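You operate a simulated robot arm through the tools that you are given. There is no shell and no other tool. Be economical: measure what you need, move in short steps, check, and stop when the job is done.

You run a simulated robot arm. Do the job below in one go: nothing can be reset, and whatever is moved stays where it is left.

Task
Chill the sample pear with a cool pack in the right slot.
Fine: both wait in the spares tray; that pear alone laid in the cool box's free spot, unbruised; lid shut, catch slid home.

Only the result counts: the job must be done as asked and must still hold three seconds after the hand-in. Knocking over, shifting, dropping, spilling or breaking anything else fails it. A push-on lid holds only when it is set on centred and level and pressed home; a screw cap is set on level and turned clockwise until tight.

Robot
A 6-joint arm with a two-finger gripper, fixed in place. Base frame: the origin is at the foot of the arm, x ahead of it, y to its left, z up; the work surface is at about z = 985. Readings come in mm, rad, newtons and seconds.
Its first joint turns from -2.897 to 2.897 rad. Payload 3.43 kg.
Tool frame: the origin (TCP) lies between the finger pads and is the grasp point; the fingertips stand 20 mm ahead of it; z points along the fingers, y is the line along which they close. Largest opening 190 mm; the body of the gripper starts 248 mm behind the TCP.
Orientation is that of the tool frame in the base frame, as [roll, pitch, yaw] about the fixed x, y, z axes, in that order (R = Rz(yaw) Ry(pitch) Rx(roll)). With the fingers straight down and closing along the base's y, the tool's x points along the base's -x, its y along +y and its z along -z.

Tools
- The arm moves only by the tool move_arm. Its argument "targets" is a list of rows, each a list of 7 numbers: the turn, a rotation vector about the tool's x, y, z in rad, then the shift along the tool's x, y, z in cm, then the opening in per cent of the stroke, from 0 (shut) to 100 (fully open). In form: [[wx, wy, wz, tx, ty, tz, fingers], ...]. A call has 1 to 12 rows; each row shifts and turns the commanded pose from where the row before left it, along the tool's axes as they then stand. A row lasts 0.2 s, in which the tool goes at most 50 mm and 0.15 rad; a call with a longer step from one row to the next is refused whole, and so is a gripper value outside its range. Where a pose cannot be reached the arm comes as near as it can. A force on the tool above 60 N (or 10 N above the force at the start of the call, whichever is more), or a blocked arm, ends the call early, and 0.2 s more pass. Each finger travels about 45 mm/s and halts on what it meets, pressing with about 27 N; the grip force reading is that of the motor and also rises with nothing between the fingers. The clock runs only during rows and for 0.2 s after the last one: add rows that do not move to give the fingers time. It gives the time, the measured TCP pose, the force on the tool (base axes), the opening and the grip force at its end, in the units of the frame above (readings bear some noise), with the torque about the TCP (base axes, N m) and any sound that the robot's microphone picked up.
- Cameras (640 x 400 px; columns grow to the right, rows downward): "scene" is now at [20.5, 224.5, 1458.4]; the picture's right is [0.29, -0.96, 0.00], its down [-0.47, -0.14, -0.87] and it looks along [0.83, 0.26, -0.49] (base axes); focal length 214 px, centre (320, 200). "wrist" rides on the gripper at [70, -8, -288] in the tool frame; the picture's right is [0.12, 0.99, 0.00], its down [-0.96, 0.12, -0.25] and it looks along [-0.25, 0.03, 0.97] (tool axes); focal length 261 px, centre (320, 200). There is no depth. A picture from a camera that has moved, and an enlarged one, comes with that camera's place and axes in the base frame and with its lens. The place of the scene camera against the robot may be out by one fixed shift of up to 18 mm in any direction.
- grab_frame(camera): a new picture of that camera. It takes no simulated time.
- raise_lower(by): slides the trunk up (or, below 0, down) by that many mm; the arm and the scene camera ride with it, the base frame stays. It gives what a move gives, with no picture.
- head_to(pan, tilt): turns the head with the scene camera to pan (to the left, within 2.705 rad either way) and tilt (down, from -0.506 to 1.204), counted from straight ahead of the robot. It gives what a move gives.
- inspect(camera, box): a new picture of the part [left, top, right, bottom] of that camera's present view, enlarged. It takes no simulated time.
- job_done(): hands the job in; it is judged then, once.

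Go step by step. Nothing tells you positions but the pictures and the camera data: compare them with the known pose of the tool, close in by small moves and look again before you grip or let go. The budget is 120 turns and 68 pictures, counting those below and the enlarged ones. Unless the task says otherwise, let go and move clear before handing in, and close with one line.

The tools are called after ">>>" by a JSON object that holds its "fn" and its "kwargs". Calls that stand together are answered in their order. move_arm: Moves the arm, as the interface text tells. Its arguments: {"type":"object","properties":{"targets":{"type":"array","items":{"type":"array","items":{"type":"number"}}}},"required":["targets"]} The other tools are called the same way: raise_lower (by) slides the trunk up or down; head_to (pan, tilt) turns the head that bears the scene camera; grab_frame (camera) takes a picture; inspect (camera, box) takes an enlarged picture of a part of a camera's view; job_done () hands the job in.

At the start:

```text
time_s: 0.0
tool_pos: [435.3, 398.1, 1412.3]
orientation: [-3.141, 0.0, 3.14]
force: [0.4, -0.1, -0.7]
torque: [-0.03, -0.03, -0.02]
opening: 190.1
gripper_force: 0.2
trunk travel left (down, up): [-240.0, 0.0]
head pan, tilt: [0.3, 0.511]
```

scene: 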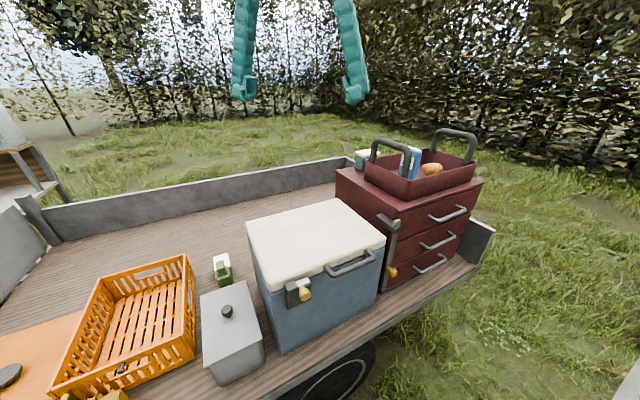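
wrist: 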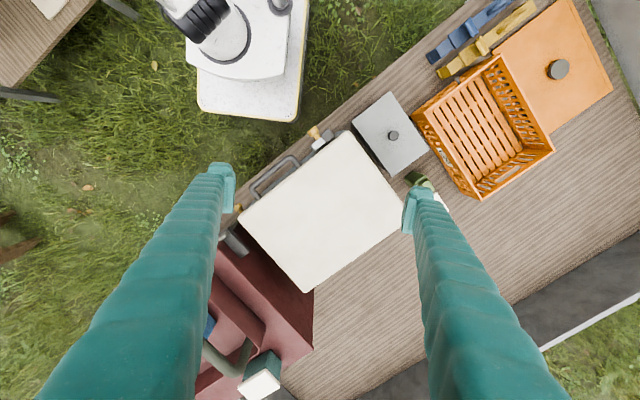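

I see a blue cool box with a white lid and a catch, a red drawer chest with an open tray on top that seems to hold a pear and a blue pack, a grey lidded box and an orange crate. I'll look closer first.

>>> {"fn": "inspect", "kwargs": {"camera": "scene", "box": [330, 110, 510, 222]}}

>>> {"fn": "inspect", "kwargs": {"camera": "scene", "box": [190, 190, 400, 360]}}

>>> {"fn": "inspect", "kwargs": {"camera": "wrist", "box": [180, 100, 460, 400]}}

```text
3.56 times, centred on (420, 166) of scene
camera zoom: at [20.5, 224.5, 1458.4], right [0.29, -0.96, 0.0], down [-0.47, -0.14, -0.87], along [0.83, 0.26, -0.49], focal length 763 px, centre (-36, 321)
```

zoom: 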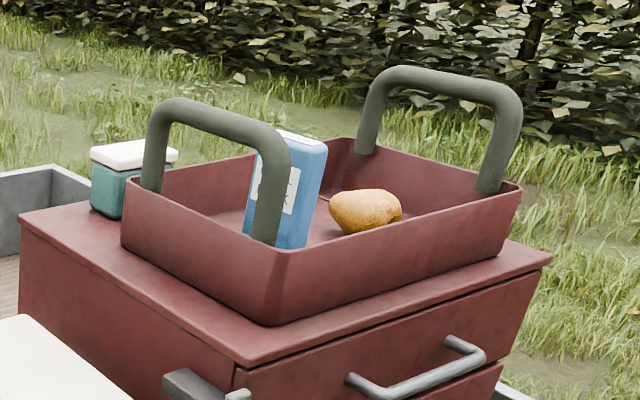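

```text
2.35 times, centred on (295, 275) of scene
camera zoom: at [20.5, 224.5, 1458.4], right [0.29, -0.96, 0.0], down [-0.47, -0.14, -0.87], along [0.83, 0.26, -0.49], focal length 505 px, centre (379, 24)
```

zoom: 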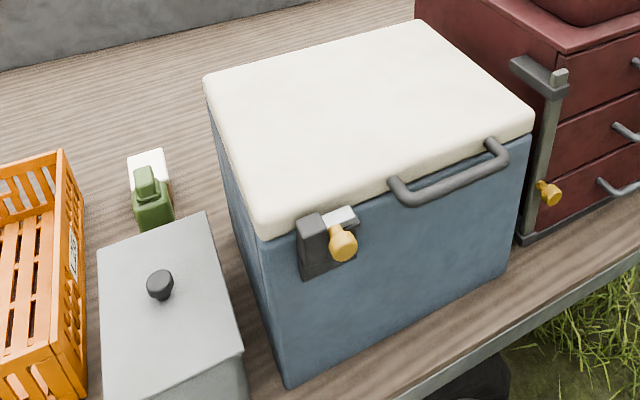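

```text
1.33 times, centred on (320, 250) of wrist
camera zoom: at [363.0, 389.5, 1699.3], right [-0.12, 0.99, 0.0], down [0.96, 0.12, 0.25], along [0.25, 0.03, -0.97], focal length 348 px, centre (320, 133)
```

zoom: 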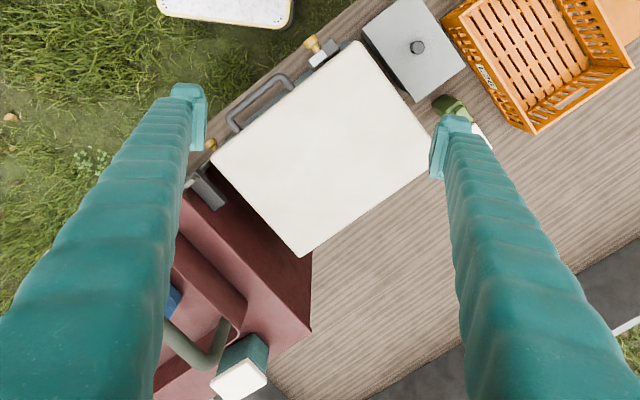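

The cool box lid top is roughly at z 985 and the chest top at roughly z 1087, with the tray on it around x 900, y 100. I'll bring the wrist camera over the tray to measure.

>>> {"fn": "move_arm", "kwargs": {"targets": [[0, 0, 0, -3.5, -3, 0, 100], [0, 0, 0, -3.5, -3, 0, 100], [0, 0, 0, -3.5, -3, 0, 100], [0, 0, 0, -3.5, -3, 0, 100], [0, 0, 0, -3.5, -3, 0, 100], [0, 0, 0, -3.5, -3, 0, 100], [0, 0, 0, -3.5, -3, 0, 100], [0, 0, 0, -3.5, -3, 0, 100]]}}

>>> {"fn": "grab_frame", "kwargs": {"camera": "wrist"}}

```text
time_s: 1.8
tool_pos: [707.4, 155.5, 1386.8]
orientation: [-3.14, 0.006, -3.14]
force: [-0.3, 0.5, 0.0]
torque: [-0.17, -0.1, 0.01]
opening: 189.6
gripper_force: 0.1
out of reach, approached as far as the arm can: row 5, 6, 7, 8
trunk travel left (down, up): [-240.0, 0.0]
head pan, tilt: [0.3, 0.511]
```

```text
62 pictures are left
camera wrist: at [633.0, 146.7, 1674.0], right [-0.12, 0.99, 0.0], down [0.96, 0.12, 0.25], along [0.25, 0.03, -0.97], focal length 261 px, centre (320, 200)
```

wrist: 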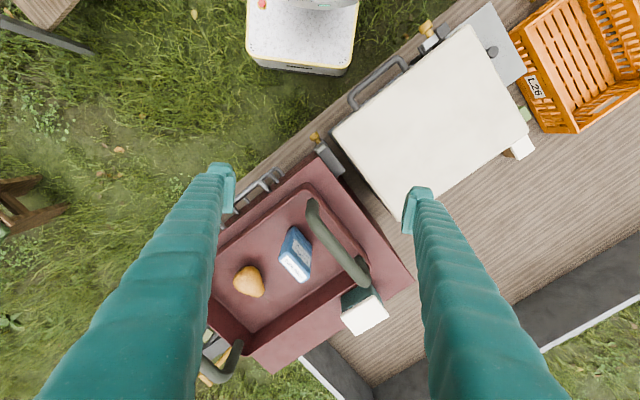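

The tray holds one pear and one blue pack, with something else beyond its far handle. I'll enlarge the view.

>>> {"fn": "inspect", "kwargs": {"camera": "wrist", "box": [190, 120, 430, 380]}}

>>> {"fn": "inspect", "kwargs": {"camera": "wrist", "box": [330, 0, 560, 200]}}

```text
1.54 times, centred on (310, 250) of wrist
camera zoom: at [633.0, 146.7, 1674.0], right [-0.12, 0.99, 0.0], down [0.96, 0.12, 0.25], along [0.25, 0.03, -0.97], focal length 401 px, centre (335, 123)
```

zoom: 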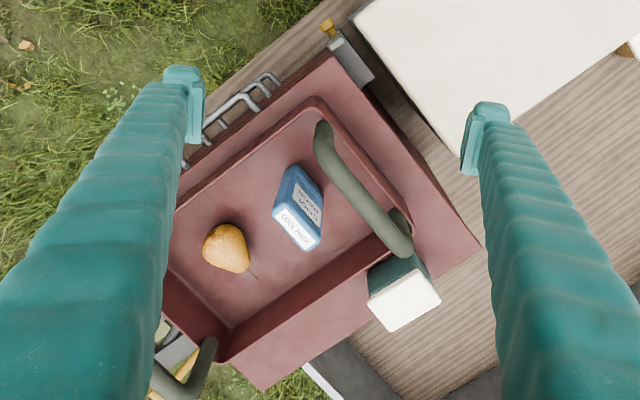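

```text
2.00 times, centred on (445, 100) of wrist
camera zoom: at [633.0, 146.7, 1674.0], right [-0.12, 0.99, 0.0], down [0.96, 0.12, 0.25], along [0.25, 0.03, -0.97], focal length 521 px, centre (70, 400)
```

zoom: 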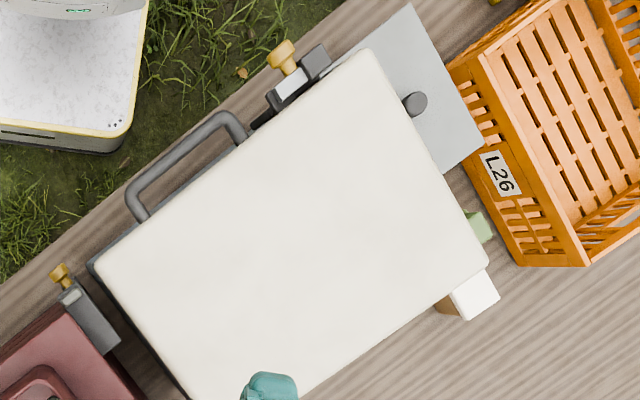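

The lid top is at about z 988, front edge running from (354,463) to (622,185), front facing the robot. Now the catch and handle in detail.

>>> {"fn": "inspect", "kwargs": {"camera": "scene", "box": [270, 255, 350, 305]}}

>>> {"fn": "inspect", "kwargs": {"camera": "scene", "box": [365, 200, 445, 290]}}

```text
8.00 times, centred on (310, 280) of scene
camera zoom: at [20.3, 224.8, 1458.3], right [0.29, -0.96, 0.0], down [-0.47, -0.14, -0.87], along [0.83, 0.26, -0.49], focal length 1716 px, centre (400, -440)
```

zoom: 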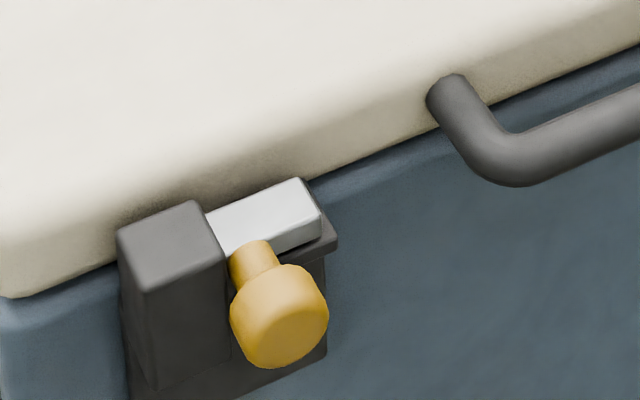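

```text
4.44 times, centred on (405, 245) of scene
camera zoom: at [20.3, 224.8, 1458.3], right [0.29, -0.96, 0.0], down [-0.47, -0.14, -0.87], along [0.83, 0.26, -0.49], focal length 953 px, centre (-58, 0)
```

zoom: 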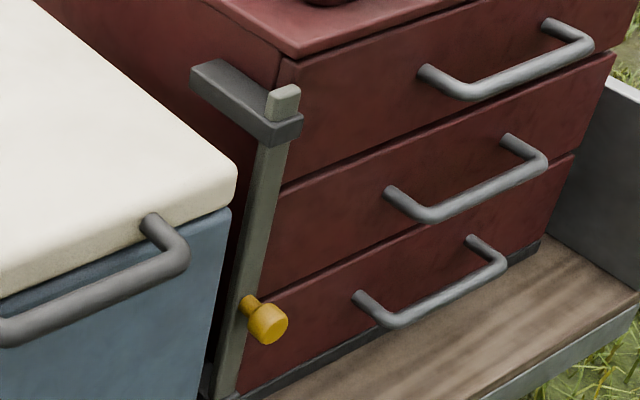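

The catch is a sliding bolt with an amber knob beside a dark keeper block. I'll bring the wrist camera over the front of the box, turned to line up with it, and look again.

>>> {"fn": "move_arm", "kwargs": {"targets": [[0, 0, 0, 3.4, 1.6, 1.8, 100], [0, 0, 0, 3.4, 1.6, 1.8, 100], [0, 0, 0, 3.4, 1.6, 1.8, 100], [0, 0, 0, 3.4, 1.6, 1.8, 100], [0, 0, 0, 3.4, 1.6, 1.8, 100], [0, 0, 0, 3.4, 1.6, 1.8, 100], [0, 0, 0, 3.4, 1.6, 1.8, 100], [0, 0, 0, 3.4, 1.6, 1.8, 100], [0, 0, 0, 3.4, 1.6, 1.8, 100]]}}

>>> {"fn": "move_arm", "kwargs": {"targets": [[0, 0, 0.131, 0, 0, 0, 100], [0, 0, 0.131, 0, 0, 0, 100], [0, 0, 0.131, 0, 0, 0, 100], [0, 0, 0.131, 0, 0, 0, 100], [0, 0, 0.131, 0, 0, 0, 100], [0, 0, 0.131, 0, 0, 0, 100], [0, 0, 0, 0, 0, 0, 100]]}}

>>> {"fn": "grab_frame", "kwargs": {"camera": "wrist"}}

```text
time_s: 3.8
tool_pos: [405.4, 300.0, 1227.8]
orientation: [3.141, -0.001, -3.141]
force: [0.9, -1.1, -0.7]
torque: [0.03, 0.05, 0.01]
opening: 190.0
gripper_force: 0.1
trunk travel left (down, up): [-240.0, 0.0]
head pan, tilt: [0.3, 0.511]
```

```text
time_s: 5.4
tool_pos: [403.3, 298.5, 1227.6]
orientation: [3.142, -0.001, 2.354]
force: [0.4, 1.0, -0.2]
torque: [0.01, 0.0, 0.01]
opening: 189.9
gripper_force: 0.0
trunk travel left (down, up): [-240.0, 0.0]
head pan, tilt: [0.3, 0.511]
```

```text
57 pictures are left
camera wrist: at [346.2, 344.0, 1514.4], right [0.62, 0.78, 0.0], down [0.76, -0.6, 0.25], along [0.19, -0.15, -0.97], focal length 261 px, centre (320, 200)
```

wrist: 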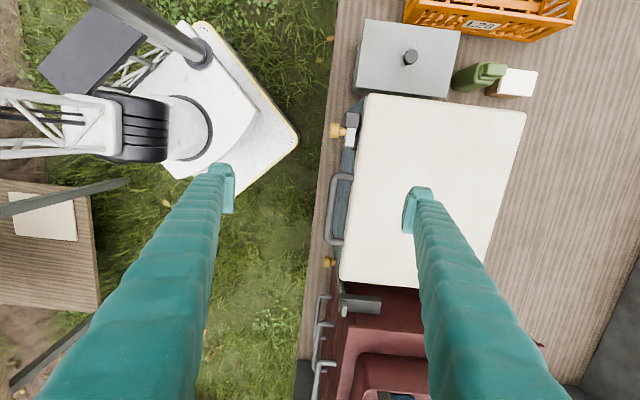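

>>> {"fn": "inspect", "kwargs": {"camera": "wrist", "box": [310, 85, 390, 165]}}

>>> {"fn": "inspect", "kwargs": {"camera": "wrist", "box": [310, 80, 530, 290]}}

```text
5.00 times, centred on (350, 125) of wrist
camera zoom: at [346.2, 344.0, 1514.4], right [0.62, 0.78, 0.0], down [0.76, -0.6, 0.25], along [0.19, -0.15, -0.97], focal length 1303 px, centre (170, 575)
```

zoom: 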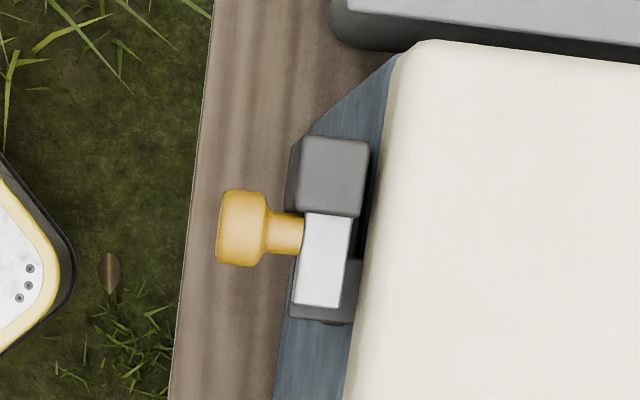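

```text
1.90 times, centred on (420, 185) of wrist
camera zoom: at [346.2, 344.0, 1514.4], right [0.62, 0.78, 0.0], down [0.76, -0.6, 0.25], along [0.19, -0.15, -0.97], focal length 496 px, centre (130, 229)
```

zoom: 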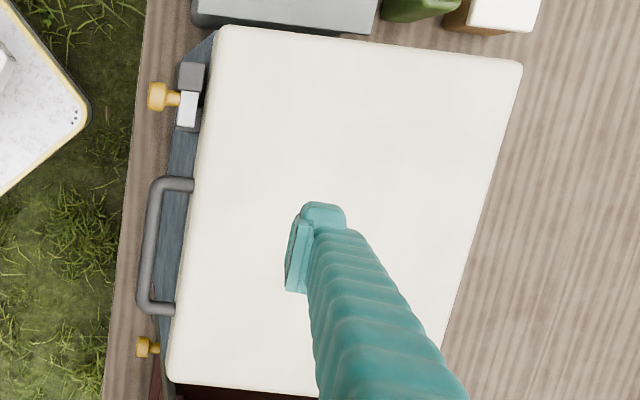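

The knob sits at about (358, 372) and the lid handle bar at about (483, 265), with the front normal about 46.7° from base x. I'll close the fingers and hover to the outer left side of the knob.

>>> {"fn": "move_arm", "kwargs": {"targets": [[0, 0, -0.03, 0, 0, 0, 0], [0, 0, 0, 1.26, 0.17, 1.5, 0], [0, 0, 0, 1.26, 0.17, 1.5, 0], [0, 0, 0, 1.26, 0.17, 1.5, 0], [0, 0, 0, 1.26, 0.17, 1.5, 0], [0, 0, 0, 1.26, 0.17, 1.5, 0], [0, 0, 0, 1.26, 0.17, 1.5, 0], [0, 0, 0, 1.26, 0.17, 1.5, 0], [0, 0, 0, 1.26, 0.17, 1.5, 0], [0, 0, 0, 1.26, 0.17, 1.5, 0], [0, 0, 0, 1.26, 0.17, 1.5, 0], [0, 0, 0, 1.26, 0.17, 1.5, 0]]}}

>>> {"fn": "grab_frame", "kwargs": {"camera": "wrist"}}

>>> {"fn": "inspect", "kwargs": {"camera": "scene", "box": [240, 200, 400, 320]}}

```text
time_s: 8.0
tool_pos: [313.3, 408.2, 1062.7]
orientation: [-3.141, 0.0, 2.387]
force: [1.3, 0.2, 0.5]
torque: [0.02, 0.04, 0.01]
opening: 0.0
gripper_force: 26.9
trunk travel left (down, up): [-240.0, 0.0]
head pan, tilt: [0.3, 0.511]
```

```text
54 pictures are left
camera wrist: at [254.2, 450.6, 1349.9], right [0.59, 0.8, 0.0], down [0.78, -0.58, 0.25], along [0.2, -0.15, -0.97], focal length 261 px, centre (320, 200)
```

wrist: 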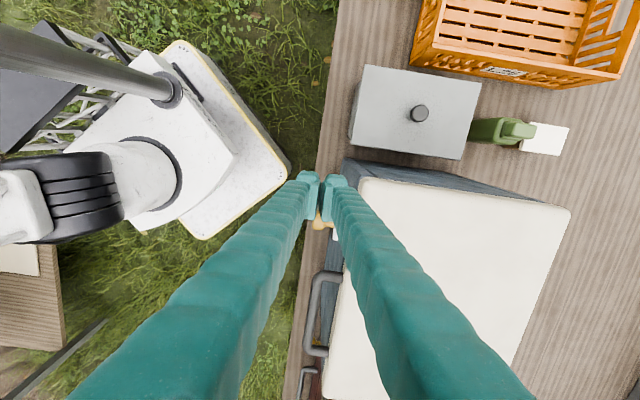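

```text
3.33 times, centred on (320, 260) of scene
camera zoom: at [20.4, 224.2, 1458.5], right [0.3, -0.96, 0.0], down [-0.47, -0.14, -0.87], along [0.83, 0.26, -0.49], focal length 715 px, centre (320, 0)
```

zoom: 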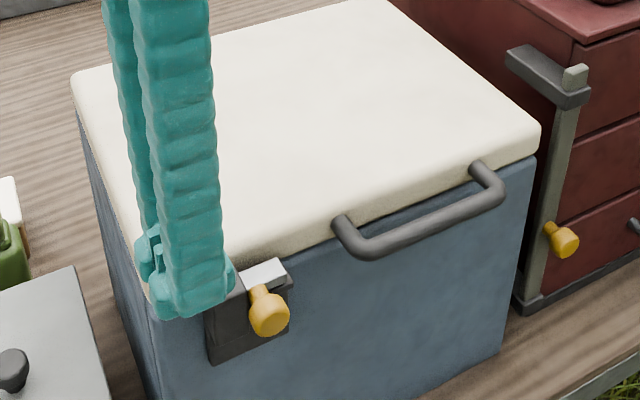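

Fingers are beside the catch and still above it. I'll lower part way and compare with the knob's height.

>>> {"fn": "move_arm", "kwargs": {"targets": [[0, 0, 0, 0, 0, 3, 0], [0, 0, 0, 0, 0, 3, 0], [0, 0, 0, 0, 0, 2.2, 0]]}}

>>> {"fn": "inspect", "kwargs": {"camera": "scene", "box": [240, 230, 340, 320]}}

>>> {"fn": "inspect", "kwargs": {"camera": "wrist", "box": [260, 140, 400, 260]}}

```text
time_s: 8.8
tool_pos: [315.4, 408.9, 978.5]
orientation: [-3.141, 0.001, 2.386]
force: [0.2, -0.9, 0.9]
torque: [0.1, -0.02, 0.01]
opening: 0.0
gripper_force: 27.4
trunk travel left (down, up): [-240.0, 0.0]
head pan, tilt: [0.3, 0.511]
```

```text
4.44 times, centred on (290, 275) of scene
camera zoom: at [20.3, 224.3, 1458.5], right [0.3, -0.96, 0.0], down [-0.47, -0.14, -0.87], along [0.83, 0.26, -0.49], focal length 953 px, centre (453, -133)
```

zoom: 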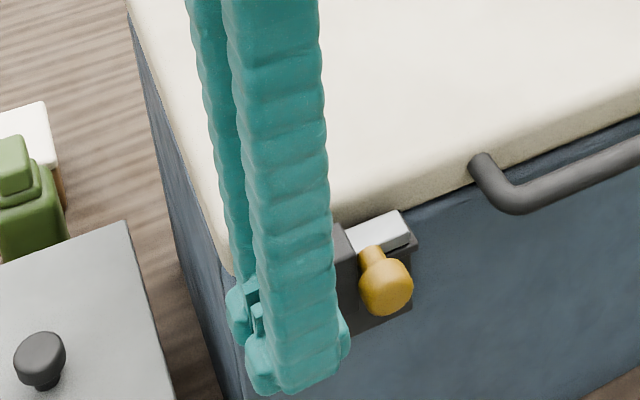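

```text
3.33 times, centred on (330, 200) of wrist
camera zoom: at [256.3, 451.4, 1266.1], right [0.59, 0.8, 0.0], down [0.78, -0.58, 0.25], along [0.2, -0.15, -0.97], focal length 869 px, centre (287, 200)
```

zoom: 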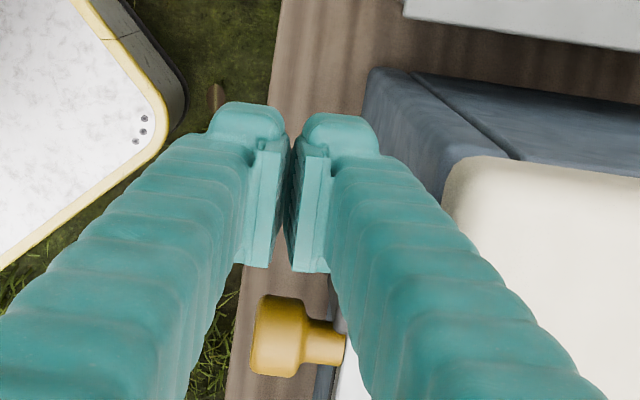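

The knob centre seems to be near z 985, and the fingertips are well below that at its left. I'll ease outward 5 mm, then push it gently toward the chest side.

>>> {"fn": "move_arm", "kwargs": {"targets": [[0, 0, 0, 0, -0.5, 0.2, 0], [0, 0, 0, -0.6, 0, 0, 0], [0, 0, 0, -0.6, 0, 0, 0], [0, 0, 0, -0.6, 0, 0, 0], [0, 0, 0, -0.5, 0, 0, 0], [0, 0, 0, -0.5, 0, 0, 0], [0, 0, 0, -0.5, 0, 0, 0], [0, 0, 0, -0.5, 0, 0, 0]]}}

>>> {"fn": "inspect", "kwargs": {"camera": "scene", "box": [240, 230, 340, 320]}}

```text
time_s: 10.5
tool_pos: [331.5, 387.4, 981.7]
orientation: [3.137, -0.011, 2.381]
force: [-65.5, 56.3, 27.1]
torque: [3.24, 3.08, 1.25]
opening: 0.0
gripper_force: 27.3
trunk travel left (down, up): [-240.0, 0.0]
head pan, tilt: [0.3, 0.511]
stopped in row 8: the force on the tool passed its limit at 69 N (the readings are from after the stop); the commanded pose is now the measured one
```

```text
4.44 times, centred on (290, 275) of scene
camera zoom: at [16.2, 226.3, 1458.7], right [0.3, -0.95, 0.0], down [-0.47, -0.15, -0.87], along [0.83, 0.26, -0.49], focal length 953 px, centre (453, -133)
```

zoom: 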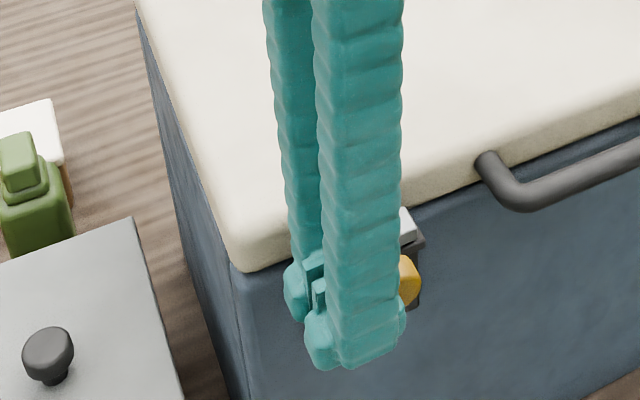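

The push met a firm stop without visible knob travel. I'll back off and look at the catch from closer up.

>>> {"fn": "move_arm", "kwargs": {"targets": [[0, 0, 0, 1.5, 0, 0, 0], [0, 0, 0, 2, 0, -2, 0], [0, 0, 0, 3, 0, -3, 0], [0, 0, 0, 4, 0, -1, 0]]}}

>>> {"fn": "inspect", "kwargs": {"camera": "scene", "box": [275, 250, 335, 300]}}

>>> {"fn": "inspect", "kwargs": {"camera": "wrist", "box": [270, 220, 410, 380]}}

```text
time_s: 11.5
tool_pos: [257.7, 455.1, 1038.1]
orientation: [3.139, -0.003, 2.381]
force: [0.1, 0.0, 0.2]
torque: [0.09, 0.1, 0.01]
opening: 0.0
gripper_force: 27.0
trunk travel left (down, up): [-240.0, 0.0]
head pan, tilt: [0.3, 0.511]
```

```text
8.00 times, centred on (305, 275) of scene
camera zoom: at [20.0, 228.6, 1461.4], right [0.34, -0.94, 0.0], down [-0.43, -0.16, -0.89], along [0.83, 0.3, -0.46], focal length 1716 px, centre (440, -400)
```

zoom: 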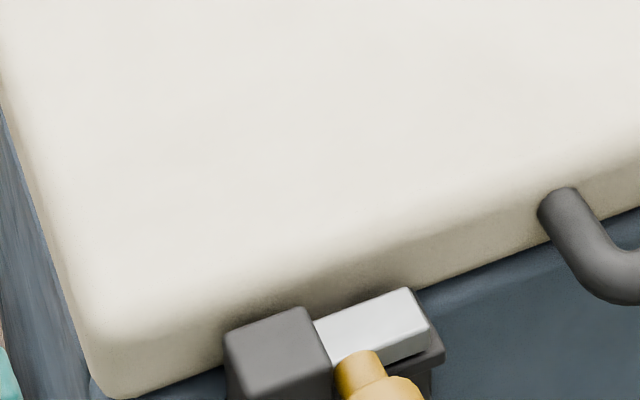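

```text
2.50 times, centred on (340, 300) of wrist
camera zoom: at [199.9, 496.7, 1325.6], right [0.6, 0.8, 0.0], down [0.78, -0.58, 0.24], along [0.19, -0.14, -0.97], focal length 652 px, centre (270, -50)
```

zoom: 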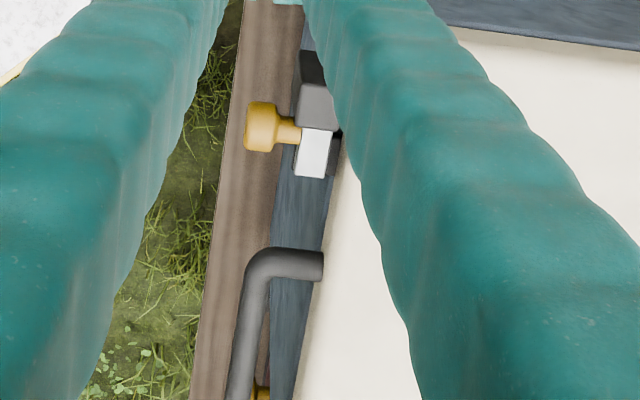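

The bolt looks seated between the block and its ledge's end, so it may be in the open position already. I'll raise, swing out in front of the handle and tilt the tool to see the front face-on.

>>> {"fn": "move_arm", "kwargs": {"targets": [[0, 0, 0, 0, 0, -4, 0], [0, 0, 0, 0, 0, -4, 0], [0, 0, 0, 0, 0, -4, 0], [0, 0, 0, 0, 0, -4, 0], [0, 0, 0, -4.2, -1.9, 0, 30], [0, 0, 0, -4.2, -1.9, 0, 30], [0, 0, 0, -4.2, -1.9, 0, 30], [0, 0, 0, -4.2, -1.9, 0, 30], [0, 0, 0, -4.2, -1.9, 0, 30], [0, 0, 0, -4.2, -1.9, 0, 30], [0, 0, 0, -4.2, -1.9, 0, 30]]}}

>>> {"fn": "move_arm", "kwargs": {"targets": [[-0.15, 0, 0, 0, 0, 0, 30], [-0.15, 0, 0, 0, 0, 0, 30], [-0.15, 0, 0, 0, 0, 0, 30], [-0.15, 0, 0, 0, 0, 0, 30], [-0.15, 0, 0, 0, 0, 0, 30], [-0.15, 0, 0, 0, 0, 0, 30], [0, 0, 0, 0, 0, 0, 30]]}}

>>> {"fn": "grab_frame", "kwargs": {"camera": "wrist"}}

```text
time_s: 13.9
tool_pos: [383.5, 153.7, 1197.6]
orientation: [-3.14, -0.006, 2.38]
force: [0.5, 0.7, -0.9]
torque: [-0.04, -0.03, -0.01]
opening: 57.2
gripper_force: 0.1
trunk travel left (down, up): [-240.0, 0.0]
head pan, tilt: [0.3, 0.511]
```

```text
time_s: 15.7
tool_pos: [337.1, 223.6, 1197.9]
orientation: [2.239, -0.007, 2.606]
force: [0.0, -1.2, -0.6]
torque: [0.0, -0.02, 0.0]
opening: 56.9
gripper_force: 0.2
trunk travel left (down, up): [-240.0, 0.0]
head pan, tilt: [0.3, 0.511]
stopped in row 7: the arm was blocked; the commanded pose is now the measured one
```

```text
47 pictures are left
camera wrist: at [158.5, 61.0, 1369.9], right [0.22, 0.59, 0.78], down [0.77, -0.6, 0.24], along [0.6, 0.55, -0.58], focal length 261 px, centre (320, 200)
```

wrist: 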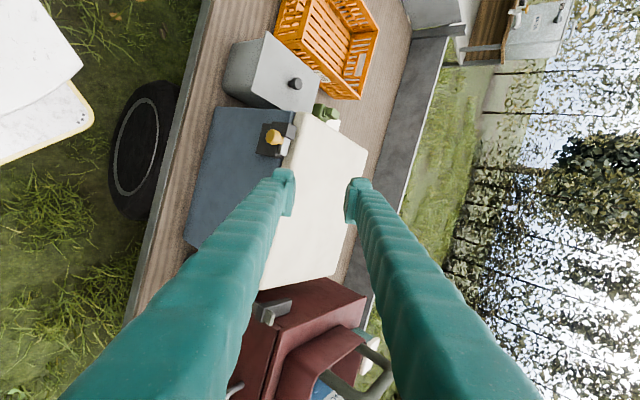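

>>> {"fn": "inspect", "kwargs": {"camera": "wrist", "box": [240, 110, 310, 170]}}

```text
6.67 times, centred on (275, 140) of wrist
camera zoom: at [158.5, 61.0, 1369.9], right [0.22, 0.59, 0.78], down [0.77, -0.6, 0.24], along [0.6, 0.55, -0.58], focal length 1738 px, centre (620, 600)
```

zoom: 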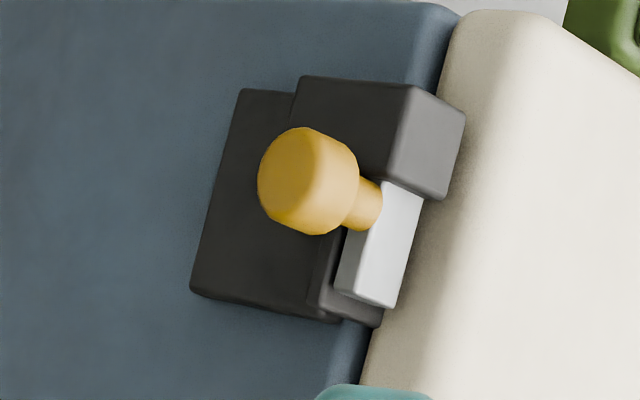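

The catch seen face-on still leaves its sense unclear, so I'll test by lifting the lid. I'll bring the tilted, slightly opened gripper to a standoff in front of the handle bar.

>>> {"fn": "move_arm", "kwargs": {"targets": [[0, 0, 0, -1.5, -1.8, 2.3, 30], [0, 0, 0, -1.5, -1.8, 2.3, 30], [0, 0, 0, -1.5, -1.8, 2.3, 30], [0, -0.087, 0.068, 0, 0, 0, 30], [0, -0.087, 0.068, 0, 0, 0, 30], [0, 0, 0, 0, 0, 0, 30]]}}

>>> {"fn": "grab_frame", "kwargs": {"camera": "wrist"}}

```text
time_s: 17.1
tool_pos: [386.1, 219.4, 1113.6]
orientation: [2.241, -0.005, 2.385]
force: [-0.6, -0.1, -0.4]
torque: [0.0, -0.04, 0.01]
opening: 56.8
gripper_force: 0.0
trunk travel left (down, up): [-240.0, 0.0]
head pan, tilt: [0.3, 0.511]
```

```text
45 pictures are left
camera wrist: at [175.8, 99.8, 1285.3], right [0.34, 0.53, 0.78], down [0.62, -0.75, 0.24], along [0.71, 0.4, -0.58], focal length 261 px, centre (320, 200)
```

wrist: 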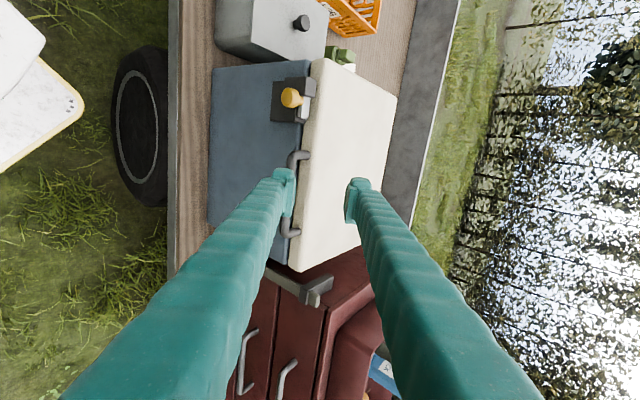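

The bar centre works out at about (483, 265, 974). I'll narrow the fingers and go to 50 mm short of it along the approach line, then check.

>>> {"fn": "move_arm", "kwargs": {"targets": [[0, 0, 0, -0.79, -0.95, 2.1, 19], [0, 0, 0, -0.79, -0.95, 2.1, 19], [0, 0, 0, -0.79, -0.95, 2.1, 19], [0, 0, 0, -0.79, -0.95, 2.1, 19], [0, 0, 0, -0.77, -0.95, 2.1, 19], [0, 0, 0, 0, 0, 0, 19]]}}

>>> {"fn": "inspect", "kwargs": {"camera": "wrist", "box": [220, 120, 420, 280]}}

>>> {"fn": "inspect", "kwargs": {"camera": "scene", "box": [260, 170, 420, 310]}}

```text
time_s: 18.5
tool_pos: [467.4, 232.2, 1047.4]
orientation: [2.247, -0.005, 2.388]
force: [0.0, -0.6, 0.1]
torque: [-0.02, 0.0, -0.02]
opening: 35.9
gripper_force: 0.0
out of reach, approached as far as the arm can: row 3, 4, 5
trunk travel left (down, up): [-240.0, 0.0]
head pan, tilt: [0.3, 0.511]
```

```text
2.50 times, centred on (320, 200) of wrist
camera zoom: at [258.3, 112.7, 1219.4], right [0.34, 0.53, 0.78], down [0.62, -0.75, 0.24], along [0.71, 0.4, -0.58], focal length 652 px, centre (320, 200)
```

zoom: 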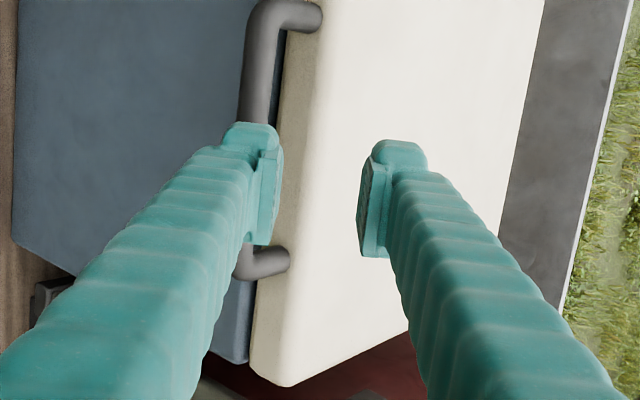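

```text
2.86 times, centred on (340, 240) of scene
camera zoom: at [20.3, 224.5, 1458.4], right [0.29, -0.96, 0.0], down [-0.47, -0.14, -0.87], along [0.83, 0.26, -0.49], focal length 613 px, centre (263, 86)
```

zoom: 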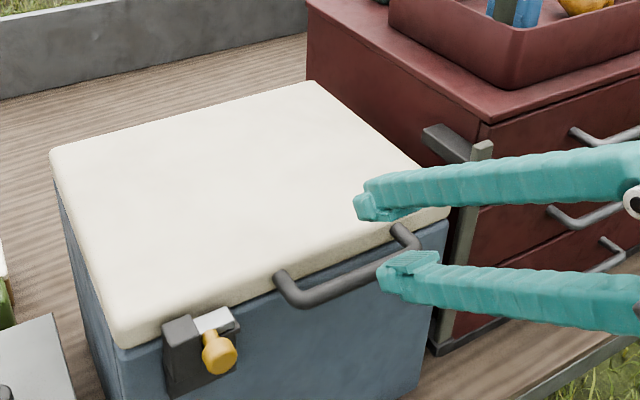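

The arm runs out of reach this low with the trunk up. I'll raise the tool 100 mm, then lower the trunk so the approach becomes comfortable.

>>> {"fn": "move_arm", "kwargs": {"targets": [[0, 0, 0, 0, 2.61, -2.07, 19], [0, 0, 0, 0, 2.61, -2.07, 19], [0, 0, 0, 0, 2.61, -2.07, 19], [0, 0, 0, 0, 1.5, -1.2, 19]]}}

>>> {"fn": "raise_lower", "kwargs": {"by": -150}}

```text
time_s: 19.5
tool_pos: [466.7, 230.3, 1164.0]
orientation: [2.239, -0.005, 2.386]
force: [0.8, 0.9, -0.1]
torque: [0.01, 0.01, -0.01]
opening: 36.2
gripper_force: 0.1
trunk travel left (down, up): [-240.0, 0.0]
head pan, tilt: [0.3, 0.511]
```

```text
time_s: 21.3
tool_pos: [465.6, 229.3, 1013.3]
orientation: [2.242, -0.005, 2.386]
force: [-0.1, 1.0, 0.5]
torque: [-0.03, -0.04, 0.03]
opening: 36.4
gripper_force: 0.1
trunk travel left (down, up): [-90.0, 150.0]
head pan, tilt: [0.3, 0.511]
```

>>> {"fn": "inspect", "kwargs": {"camera": "wrist", "box": [220, 120, 420, 280]}}

>>> {"fn": "inspect", "kwargs": {"camera": "scene", "box": [260, 130, 440, 280]}}

```text
2.50 times, centred on (320, 200) of wrist
camera zoom: at [256.1, 109.9, 1185.6], right [0.34, 0.53, 0.78], down [0.62, -0.75, 0.24], along [0.71, 0.4, -0.58], focal length 652 px, centre (320, 200)
```

zoom: 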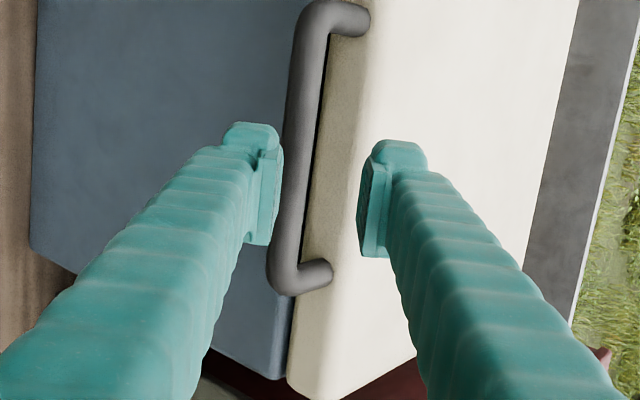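

```text
2.67 times, centred on (350, 205) of scene
camera zoom: at [20.4, 224.4, 1308.5], right [0.29, -0.96, 0.0], down [-0.47, -0.14, -0.87], along [0.83, 0.26, -0.49], focal length 572 px, centre (240, 187)
```

zoom: 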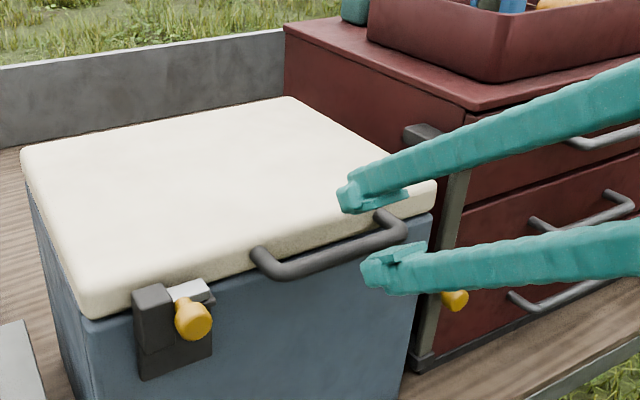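

The bar is at about (483, 264, 971), 55 mm ahead and 10 mm below the finger midline. I'll centre on it, go in and close.

>>> {"fn": "move_arm", "kwargs": {"targets": [[0, 0, 0, 0.55, -0.5, 0, 19], [0, 0, 0, 0.55, -0.5, 0, 19], [0, 0, 0, 0, 0, 1.5, 19], [0, 0, 0, 0, 0, 1.5, 19], [0, 0, 0, 0, 0, 1.0, 19], [0, 0, 0, 0, 0, 0.6, 19]]}}

>>> {"fn": "inspect", "kwargs": {"camera": "wrist", "box": [220, 120, 420, 280]}}

>>> {"fn": "inspect", "kwargs": {"camera": "scene", "box": [310, 160, 410, 230]}}

```text
time_s: 22.7
tool_pos: [479.9, 259.6, 979.0]
orientation: [2.241, -0.004, 2.387]
force: [-0.1, 0.4, 0.0]
torque: [0.02, 0.0, 0.01]
opening: 36.4
gripper_force: 0.1
trunk travel left (down, up): [-90.0, 150.0]
head pan, tilt: [0.3, 0.511]
```

```text
2.50 times, centred on (320, 200) of wrist
camera zoom: at [269.1, 139.5, 1150.6], right [0.34, 0.53, 0.78], down [0.62, -0.75, 0.24], along [0.71, 0.4, -0.58], focal length 652 px, centre (320, 200)
```

zoom: 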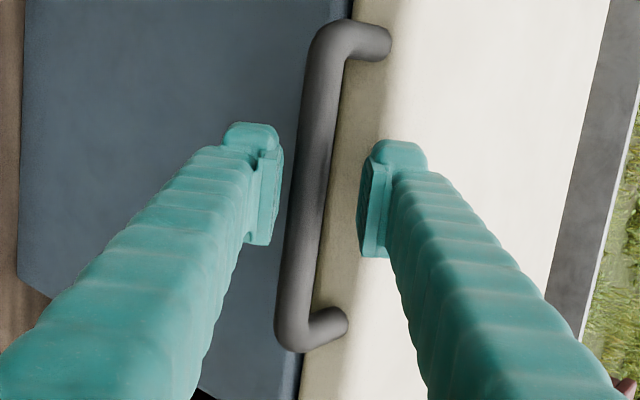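

```text
5.71 times, centred on (360, 195) of scene
camera zoom: at [20.3, 224.5, 1308.5], right [0.29, -0.96, 0.0], down [-0.47, -0.14, -0.87], along [0.83, 0.26, -0.49], focal length 1226 px, centre (91, 229)
```

zoom: 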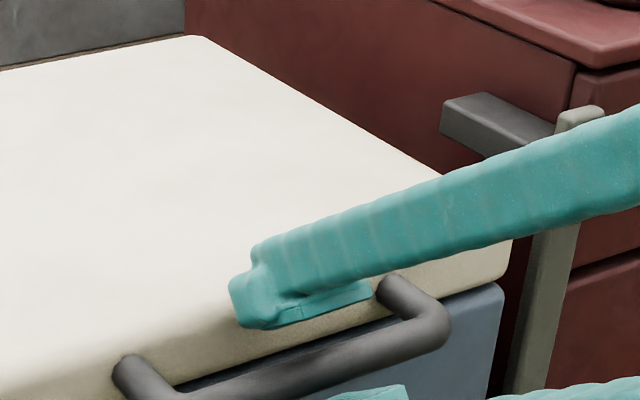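

The bar lies between the fingers. I'll close on it and try a small lift.

>>> {"fn": "move_arm", "kwargs": {"targets": [[0, 0, 0, 0, 0, 0, 0], [0, 0, 0, 0, 0, 0, 0], [0, 0, 0, 0, 0, 0, 0], [0, 0, 0, 0, 0, 0, 0]]}}

>>> {"fn": "move_arm", "kwargs": {"targets": [[0.02, 0, 0, 0, 0.5, -0.4, 0], [0.02, 0, 0, 0, 0.5, -0.4, 0], [0.02, 0, 0, 0, 0.5, -0.4, 0], [0.02, 0, 0, 0, 0.5, -0.4, 0]]}}

>>> {"fn": "inspect", "kwargs": {"camera": "scene", "box": [230, 130, 430, 280]}}

```text
time_s: 23.7
tool_pos: [478.9, 258.0, 976.3]
orientation: [2.243, -0.007, 2.389]
force: [-30.5, -37.2, -36.7]
torque: [-0.13, 0.87, -1.03]
opening: 16.0
gripper_force: 45.3
trunk travel left (down, up): [-90.0, 150.0]
head pan, tilt: [0.3, 0.511]
```

```text
time_s: 24.0
tool_pos: [477.8, 258.1, 976.3]
orientation: [2.254, -0.009, 2.388]
force: [-4.5, -18.8, -11.5]
torque: [0.2, 0.63, -0.8]
opening: 16.0
gripper_force: 44.9
trunk travel left (down, up): [-90.0, 150.0]
head pan, tilt: [0.3, 0.511]
stopped in row 1: the force on the tool passed its limit at 74 N (the readings are from after the stop); the commanded pose is now the measured one
```

```text
2.67 times, centred on (330, 205) of scene
camera zoom: at [20.8, 223.7, 1309.2], right [0.29, -0.96, 0.0], down [-0.47, -0.14, -0.87], along [0.83, 0.26, -0.49], focal length 572 px, centre (293, 187)
```

zoom: 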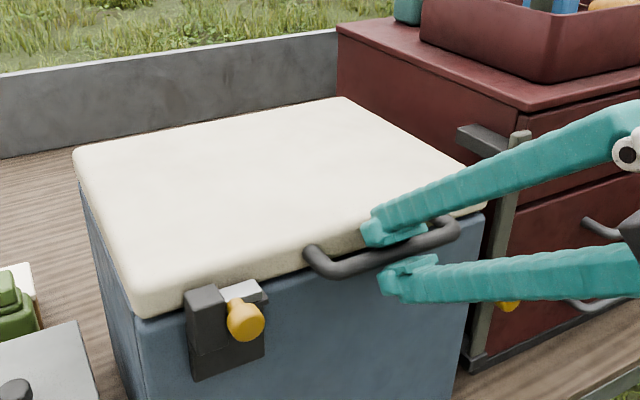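

The grip was slightly off-centre and ate the force margin. I'll ease it by a couple of mm and try lifting straight up in small steps.

>>> {"fn": "move_arm", "kwargs": {"targets": [[0, 0, 0, 0, -0.2, 0, 0], [0, 0, 0, 0, 0, 0, 0]]}}

>>> {"fn": "move_arm", "kwargs": {"targets": [[0, 0, 0, 0, 0.24, -0.18, 0], [0, 0, 0, 0, 0.24, -0.18, 0], [0, 0, 0, 0, 0.24, -0.18, 0], [0, 0, 0, 0, 0.24, -0.18, 0]]}}

```text
time_s: 24.6
tool_pos: [478.6, 258.7, 976.5]
orientation: [2.252, -0.009, 2.387]
force: [6.6, -11.9, -1.4]
torque: [0.6, 0.57, -0.73]
opening: 16.3
gripper_force: 45.3
trunk travel left (down, up): [-90.0, 150.0]
head pan, tilt: [0.3, 0.511]
```

```text
time_s: 25.5
tool_pos: [473.7, 255.9, 979.5]
orientation: [2.259, -0.01, 2.39]
force: [-13.9, -25.9, -7.5]
torque: [-0.4, 0.1, -0.51]
opening: 12.1
gripper_force: 44.6
trunk travel left (down, up): [-90.0, 150.0]
head pan, tilt: [0.3, 0.511]
stopped in row 4: the force on the tool passed its limit at 65 N (the readings are from after the stop); the commanded pose is now the measured one
```

The lid holds firm against 60 N, so it is latched. I'll let go, back off and take a close front view of the catch.

>>> {"fn": "move_arm", "kwargs": {"targets": [[0, 0, 0, 0, 0, 0, 25], [0, 0, 0, 0, 0, 0, 25], [0, 0, 0, 0, 0, -3, 25], [0, 0, 0, 0, 0, -4, 25], [0, 0, 0, 4, 0, 0, 25], [0, 0, 0, 4, 0, 0, 25]]}}

>>> {"fn": "grab_frame", "kwargs": {"camera": "wrist"}}

>>> {"fn": "inspect", "kwargs": {"camera": "scene", "box": [285, 215, 345, 275]}}

```text
time_s: 27.1
tool_pos: [406.1, 239.6, 1024.4]
orientation: [2.259, -0.008, 2.283]
force: [0.0, -0.4, 0.0]
torque: [0.11, 0.03, 0.1]
opening: 47.4
gripper_force: 0.1
trunk travel left (down, up): [-90.0, 150.0]
head pan, tilt: [0.3, 0.511]
stopped in row 6: the arm was blocked; the commanded pose is now the measured one
```

```text
37 pictures are left
camera wrist: at [186.5, 142.0, 1202.2], right [0.4, 0.5, 0.77], down [0.54, -0.81, 0.24], along [0.74, 0.32, -0.59], focal length 261 px, centre (320, 200)
```

wrist: 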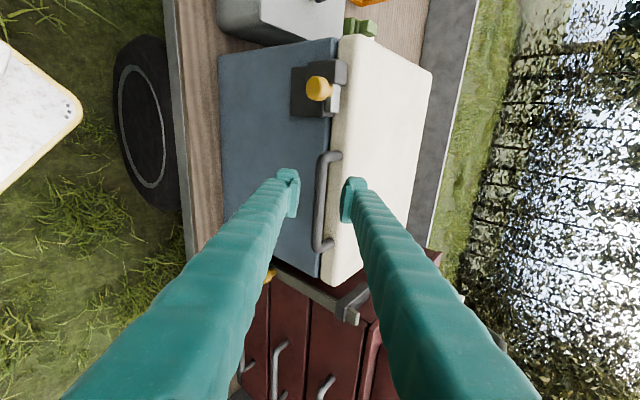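

```text
6.67 times, centred on (315, 245) of scene
camera zoom: at [20.4, 224.0, 1308.5], right [0.3, -0.96, 0.0], down [-0.47, -0.14, -0.87], along [0.83, 0.26, -0.49], focal length 1430 px, centre (353, -100)
```

zoom: 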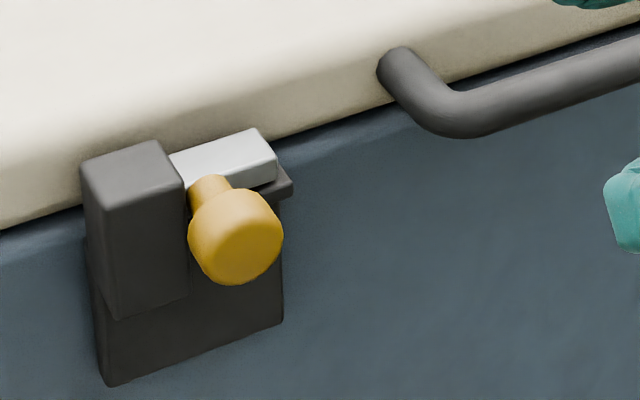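

The thin tongue under the bolt belongs to the lid, so the bolt is home at its right stop and should retract left into the block. I'll raise, go vertical with closed fingers, and line up on the right side of the knob.

>>> {"fn": "move_arm", "kwargs": {"targets": [[0, 0, 0, 0, 3.1, -2.5, 0], [0, 0, 0, 0, 3.1, -2.5, 0], [0, 0, 0, 0, 3.1, -2.5, 0], [0.147, 0, 0, 0, 0, 0, 0], [0.147, 0, 0, 0, 0, 0, 0], [0.147, 0, 0, 0, 0, 0, 0], [0.147, 0, 0, 0, 0, 0, 0], [0.147, 0, 0, 0, 0, 0, 0], [0.147, 0, 0, 0, 0, 0, 0], [0, 0, 0, 0, 0, 0, 0]]}}

```text
time_s: 29.3
tool_pos: [404.8, 239.7, 1145.5]
orientation: [-3.141, -0.008, 2.288]
force: [1.4, -0.6, -0.5]
torque: [-0.03, 0.07, -0.03]
opening: 0.1
gripper_force: 27.3
trunk travel left (down, up): [-90.0, 150.0]
head pan, tilt: [0.3, 0.511]
```

>>> {"fn": "move_arm", "kwargs": {"targets": [[0, 0, -0.099, 0, 0, 0, 0], [0, 0, 0, 2.5, 1.84, 0, 0], [0, 0, 0, 2.5, 1.84, 0, 0], [0, 0, 0, 2.47, 1.84, 0, 0], [0, 0, 0, 0, 0, 4, 0], [0, 0, 0, 0, 0, 4, 0], [0, 0, 0, 0, 0, 3, 0], [0, 0, 0, 0, 0, 0, 0]]}}

>>> {"fn": "inspect", "kwargs": {"camera": "wrist", "box": [260, 100, 400, 220]}}

>>> {"fn": "inspect", "kwargs": {"camera": "scene", "box": [275, 205, 365, 275]}}

```text
time_s: 31.1
tool_pos: [390.2, 334.1, 1035.8]
orientation: [3.141, -0.009, 2.384]
force: [0.8, -0.2, -0.1]
torque: [0.01, 0.02, 0.01]
opening: 0.0
gripper_force: 27.1
trunk travel left (down, up): [-90.0, 150.0]
head pan, tilt: [0.3, 0.511]
```

```text
3.33 times, centred on (330, 160) of wrist
camera zoom: at [333.1, 374.4, 1324.2], right [0.59, 0.8, 0.0], down [0.78, -0.58, 0.24], along [0.19, -0.14, -0.97], focal length 869 px, centre (287, 333)
```

zoom: 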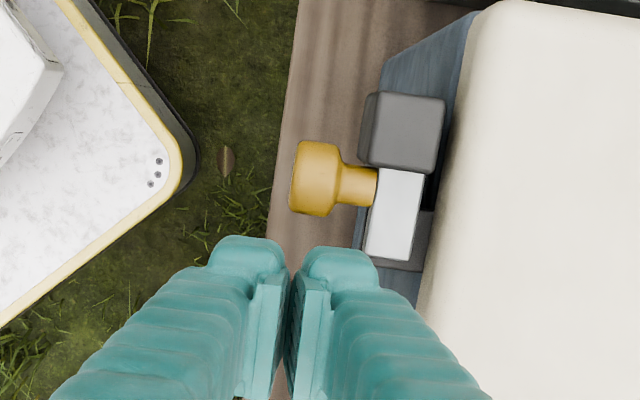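

```text
5.71 times, centred on (320, 240) of scene
camera zoom: at [20.4, 224.2, 1308.4], right [0.3, -0.96, 0.0], down [-0.47, -0.14, -0.87], along [0.83, 0.26, -0.49], focal length 1226 px, centre (320, -29)
```

zoom: 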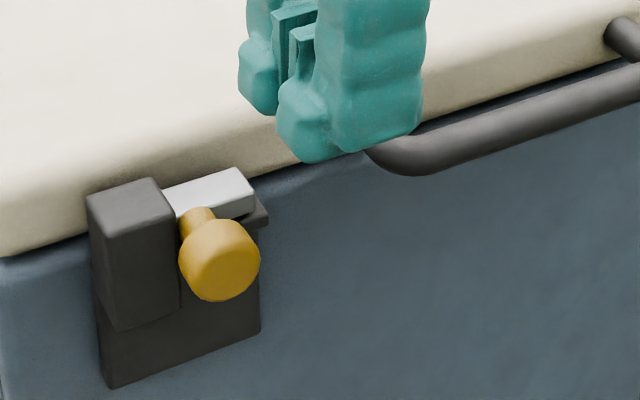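

Knob confirmed at (358, 372). I'll lower beside it and push it left toward the block.

>>> {"fn": "move_arm", "kwargs": {"targets": [[0, 0, 0, 0, -0.35, 2.2, 0], [0, 0, 0, 0, 0, 2.2, 0], [0, 0, 0, 0, 0, 2.0, 0], [0, 0, 0, 0.7, 0, 0, 0], [0, 0, 0, 0.7, 0, 0, 0], [0, 0, 0, 0.6, 0, 0, 0], [0, 0, 0, 0.5, 0, 0, 0], [0, 0, 0, 0.5, 0, 0, 0], [0, 0, 0, 0.5, 0, 0, 0], [0, 0, 0, 0.5, 0, 0, 0], [0, 0, 0, 0.5, 0, 0, 0]]}}

>>> {"fn": "inspect", "kwargs": {"camera": "scene", "box": [275, 205, 365, 275]}}

```text
time_s: 33.5
tool_pos: [362.6, 354.6, 973.4]
orientation: [3.136, 0.004, 2.384]
force: [63.9, -59.5, 17.1]
torque: [-3.14, -3.05, -1.35]
opening: 0.0
gripper_force: 26.3
trunk travel left (down, up): [-90.0, 150.0]
head pan, tilt: [0.3, 0.511]
stopped in row 11: the force on the tool passed its limit at 68 N (the readings are from after the stop); the commanded pose is now the measured one
```

```text
5.71 times, centred on (320, 240) of scene
camera zoom: at [23.8, 221.9, 1308.9], right [0.29, -0.96, 0.0], down [-0.47, -0.14, -0.87], along [0.83, 0.25, -0.49], focal length 1226 px, centre (320, -29)
```

zoom: 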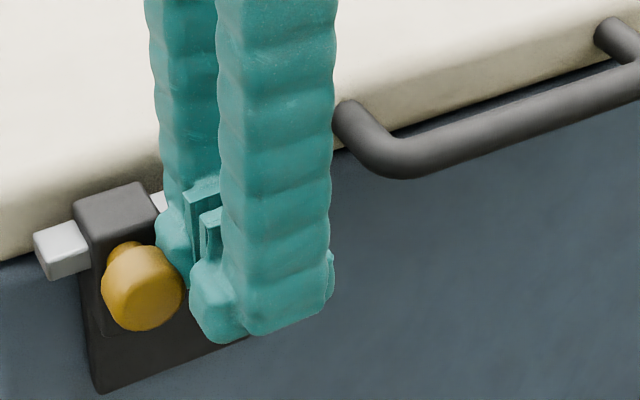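

The bolt slid left and now pokes out beyond the block; it stopped firmly. I'll back off and check.

>>> {"fn": "move_arm", "kwargs": {"targets": [[0, 0, 0, -1, -0.5, 0, 0], [0, 0, 0, -1.5, -0.5, 0, 0], [0, 0, 0, 0, -1, -3, 0], [0, 0, 0, 0, -1, -4, 0], [0, 0, 0, 0, -1, -4, 0]]}}

>>> {"fn": "inspect", "kwargs": {"camera": "scene", "box": [275, 205, 365, 275]}}

>>> {"fn": "inspect", "kwargs": {"camera": "wrist", "box": [260, 80, 440, 240]}}

```text
time_s: 34.7
tool_pos: [347.4, 312.1, 1081.8]
orientation: [3.137, -0.001, 2.388]
force: [0.9, 0.2, -0.1]
torque: [-0.08, 0.02, 0.01]
opening: 0.0
gripper_force: 26.9
trunk travel left (down, up): [-90.0, 150.0]
head pan, tilt: [0.3, 0.511]
```

```text
5.71 times, centred on (320, 240) of scene
camera zoom: at [20.6, 224.2, 1308.3], right [0.3, -0.96, 0.0], down [-0.47, -0.14, -0.87], along [0.83, 0.26, -0.49], focal length 1226 px, centre (320, -29)
```

zoom: 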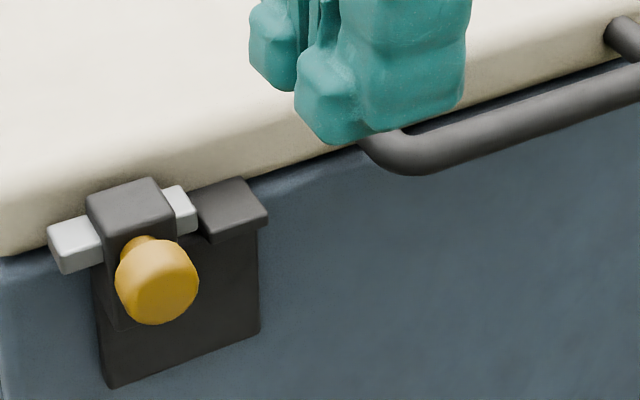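

```text
2.50 times, centred on (350, 160) of wrist
camera zoom: at [287.6, 353.7, 1368.4], right [0.59, 0.8, 0.0], down [0.78, -0.58, 0.25], along [0.2, -0.14, -0.97], focal length 652 px, centre (245, 300)
```

zoom: 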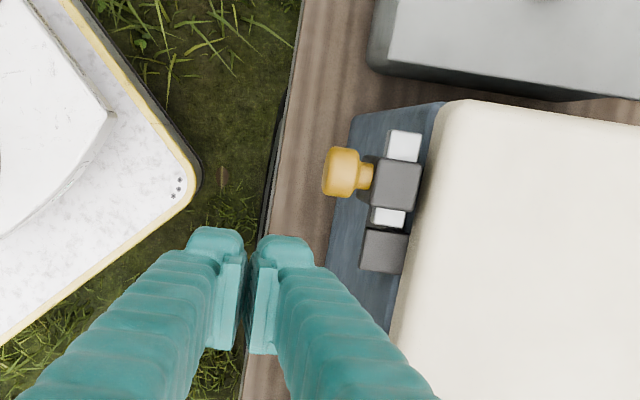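

The bolt is retracted and the lid's tongue is free. I'll return to the tilted pose in front of the handle.

>>> {"fn": "move_arm", "kwargs": {"targets": [[0, 0, 0, -3.54, 0.58, -1.2, 0], [0, 0, 0, -3.54, 0.58, -1.2, 0], [0, 0, 0, -3.54, 0.58, -1.2, 10], [0, 0, 0, -3.54, 0.58, -1.2, 19], [-0.15, 0, 0, 0, 0, 0, 19], [-0.15, 0, 0, 0, 0, 0, 19], [-0.15, 0, 0, 0, 0, 0, 19], [-0.15, 0, 0, 0, 0, 0, 19], [-0.15, 0, 0, 0, 0, 0, 19], [-0.15, 0, 0, 0, 0, 0, 19], [0, 0, 0, 0, 0, 0, 19]]}}

```text
time_s: 37.1
tool_pos: [466.9, 232.5, 1130.2]
orientation: [2.238, -0.001, 2.386]
force: [-0.3, -0.1, -0.6]
torque: [-0.02, -0.01, 0.04]
opening: 36.4
gripper_force: 0.0
trunk travel left (down, up): [-90.0, 150.0]
head pan, tilt: [0.3, 0.511]
```

>>> {"fn": "move_arm", "kwargs": {"targets": [[0, 0, 0, 0.23, -2.56, 1.88, 19], [0, 0, 0, 0.23, -2.56, 1.88, 19], [0, 0, 0, 0.23, -2.56, 1.88, 19], [0, 0, 0, 0.23, -2.56, 1.88, 19], [0, 0, 0, 0, 0, 1.5, 19], [0, 0, 0, 0, 0, 1.5, 19], [0, 0, 0, 0, 0, 1.0, 19], [0, 0, 0, 0, 0, 0.5, 19], [0, 0, 0, 0, 0, 0, 19]]}}

>>> {"fn": "move_arm", "kwargs": {"targets": [[0, 0, 0, 0, 0, 0, 6], [0, 0, 0, 0, 0, 0, 6], [0, 0, 0, 0, 0, 0, 6]]}}

```text
time_s: 39.1
tool_pos: [481.9, 261.3, 975.6]
orientation: [2.238, -0.003, 2.388]
force: [0.1, 0.1, 0.2]
torque: [-0.01, 0.02, 0.01]
opening: 36.1
gripper_force: 0.0
trunk travel left (down, up): [-90.0, 150.0]
head pan, tilt: [0.3, 0.511]
```

```text
time_s: 39.9
tool_pos: [481.8, 261.4, 976.0]
orientation: [2.237, -0.001, 2.386]
force: [-8.7, -6.5, -2.1]
torque: [0.48, 0.67, -0.66]
opening: 17.0
gripper_force: 43.3
trunk travel left (down, up): [-90.0, 150.0]
head pan, tilt: [0.3, 0.511]
```

The bar is gripped well-centred. I'll lift along the expected hinge arc.

>>> {"fn": "move_arm", "kwargs": {"targets": [[0.03, 0, 0, 0, 0.79, -0.62, 6], [0.06, 0, 0, 0, 1.57, -1.24, 6], [0.06, 0, 0, 0, 1.57, -1.24, 6], [0.06, 0, 0, 0, 1.57, -1.24, 6]]}}

>>> {"fn": "grab_frame", "kwargs": {"camera": "scene"}}

```text
time_s: 40.9
tool_pos: [485.1, 262.5, 1046.9]
orientation: [2.45, -0.003, 2.385]
force: [-19.0, -12.2, 2.1]
torque: [0.37, 0.63, -0.82]
opening: 12.4
gripper_force: 44.6
trunk travel left (down, up): [-90.0, 150.0]
head pan, tilt: [0.3, 0.511]
```

```text
30 pictures are left
camera scene: at [19.5, 223.5, 1308.7], right [0.29, -0.96, 0.0], down [-0.47, -0.14, -0.87], along [0.83, 0.26, -0.49], focal length 214 px, centre (320, 200)
```

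scene: 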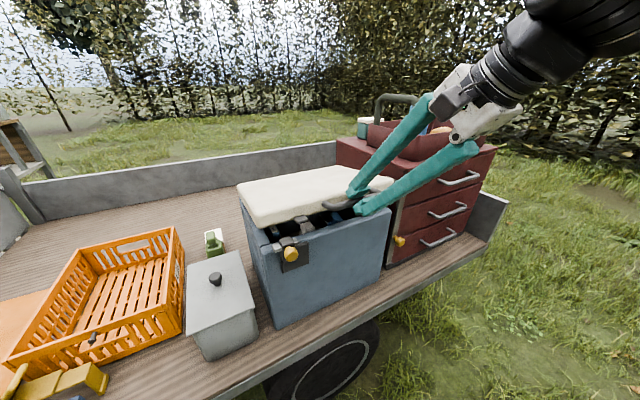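

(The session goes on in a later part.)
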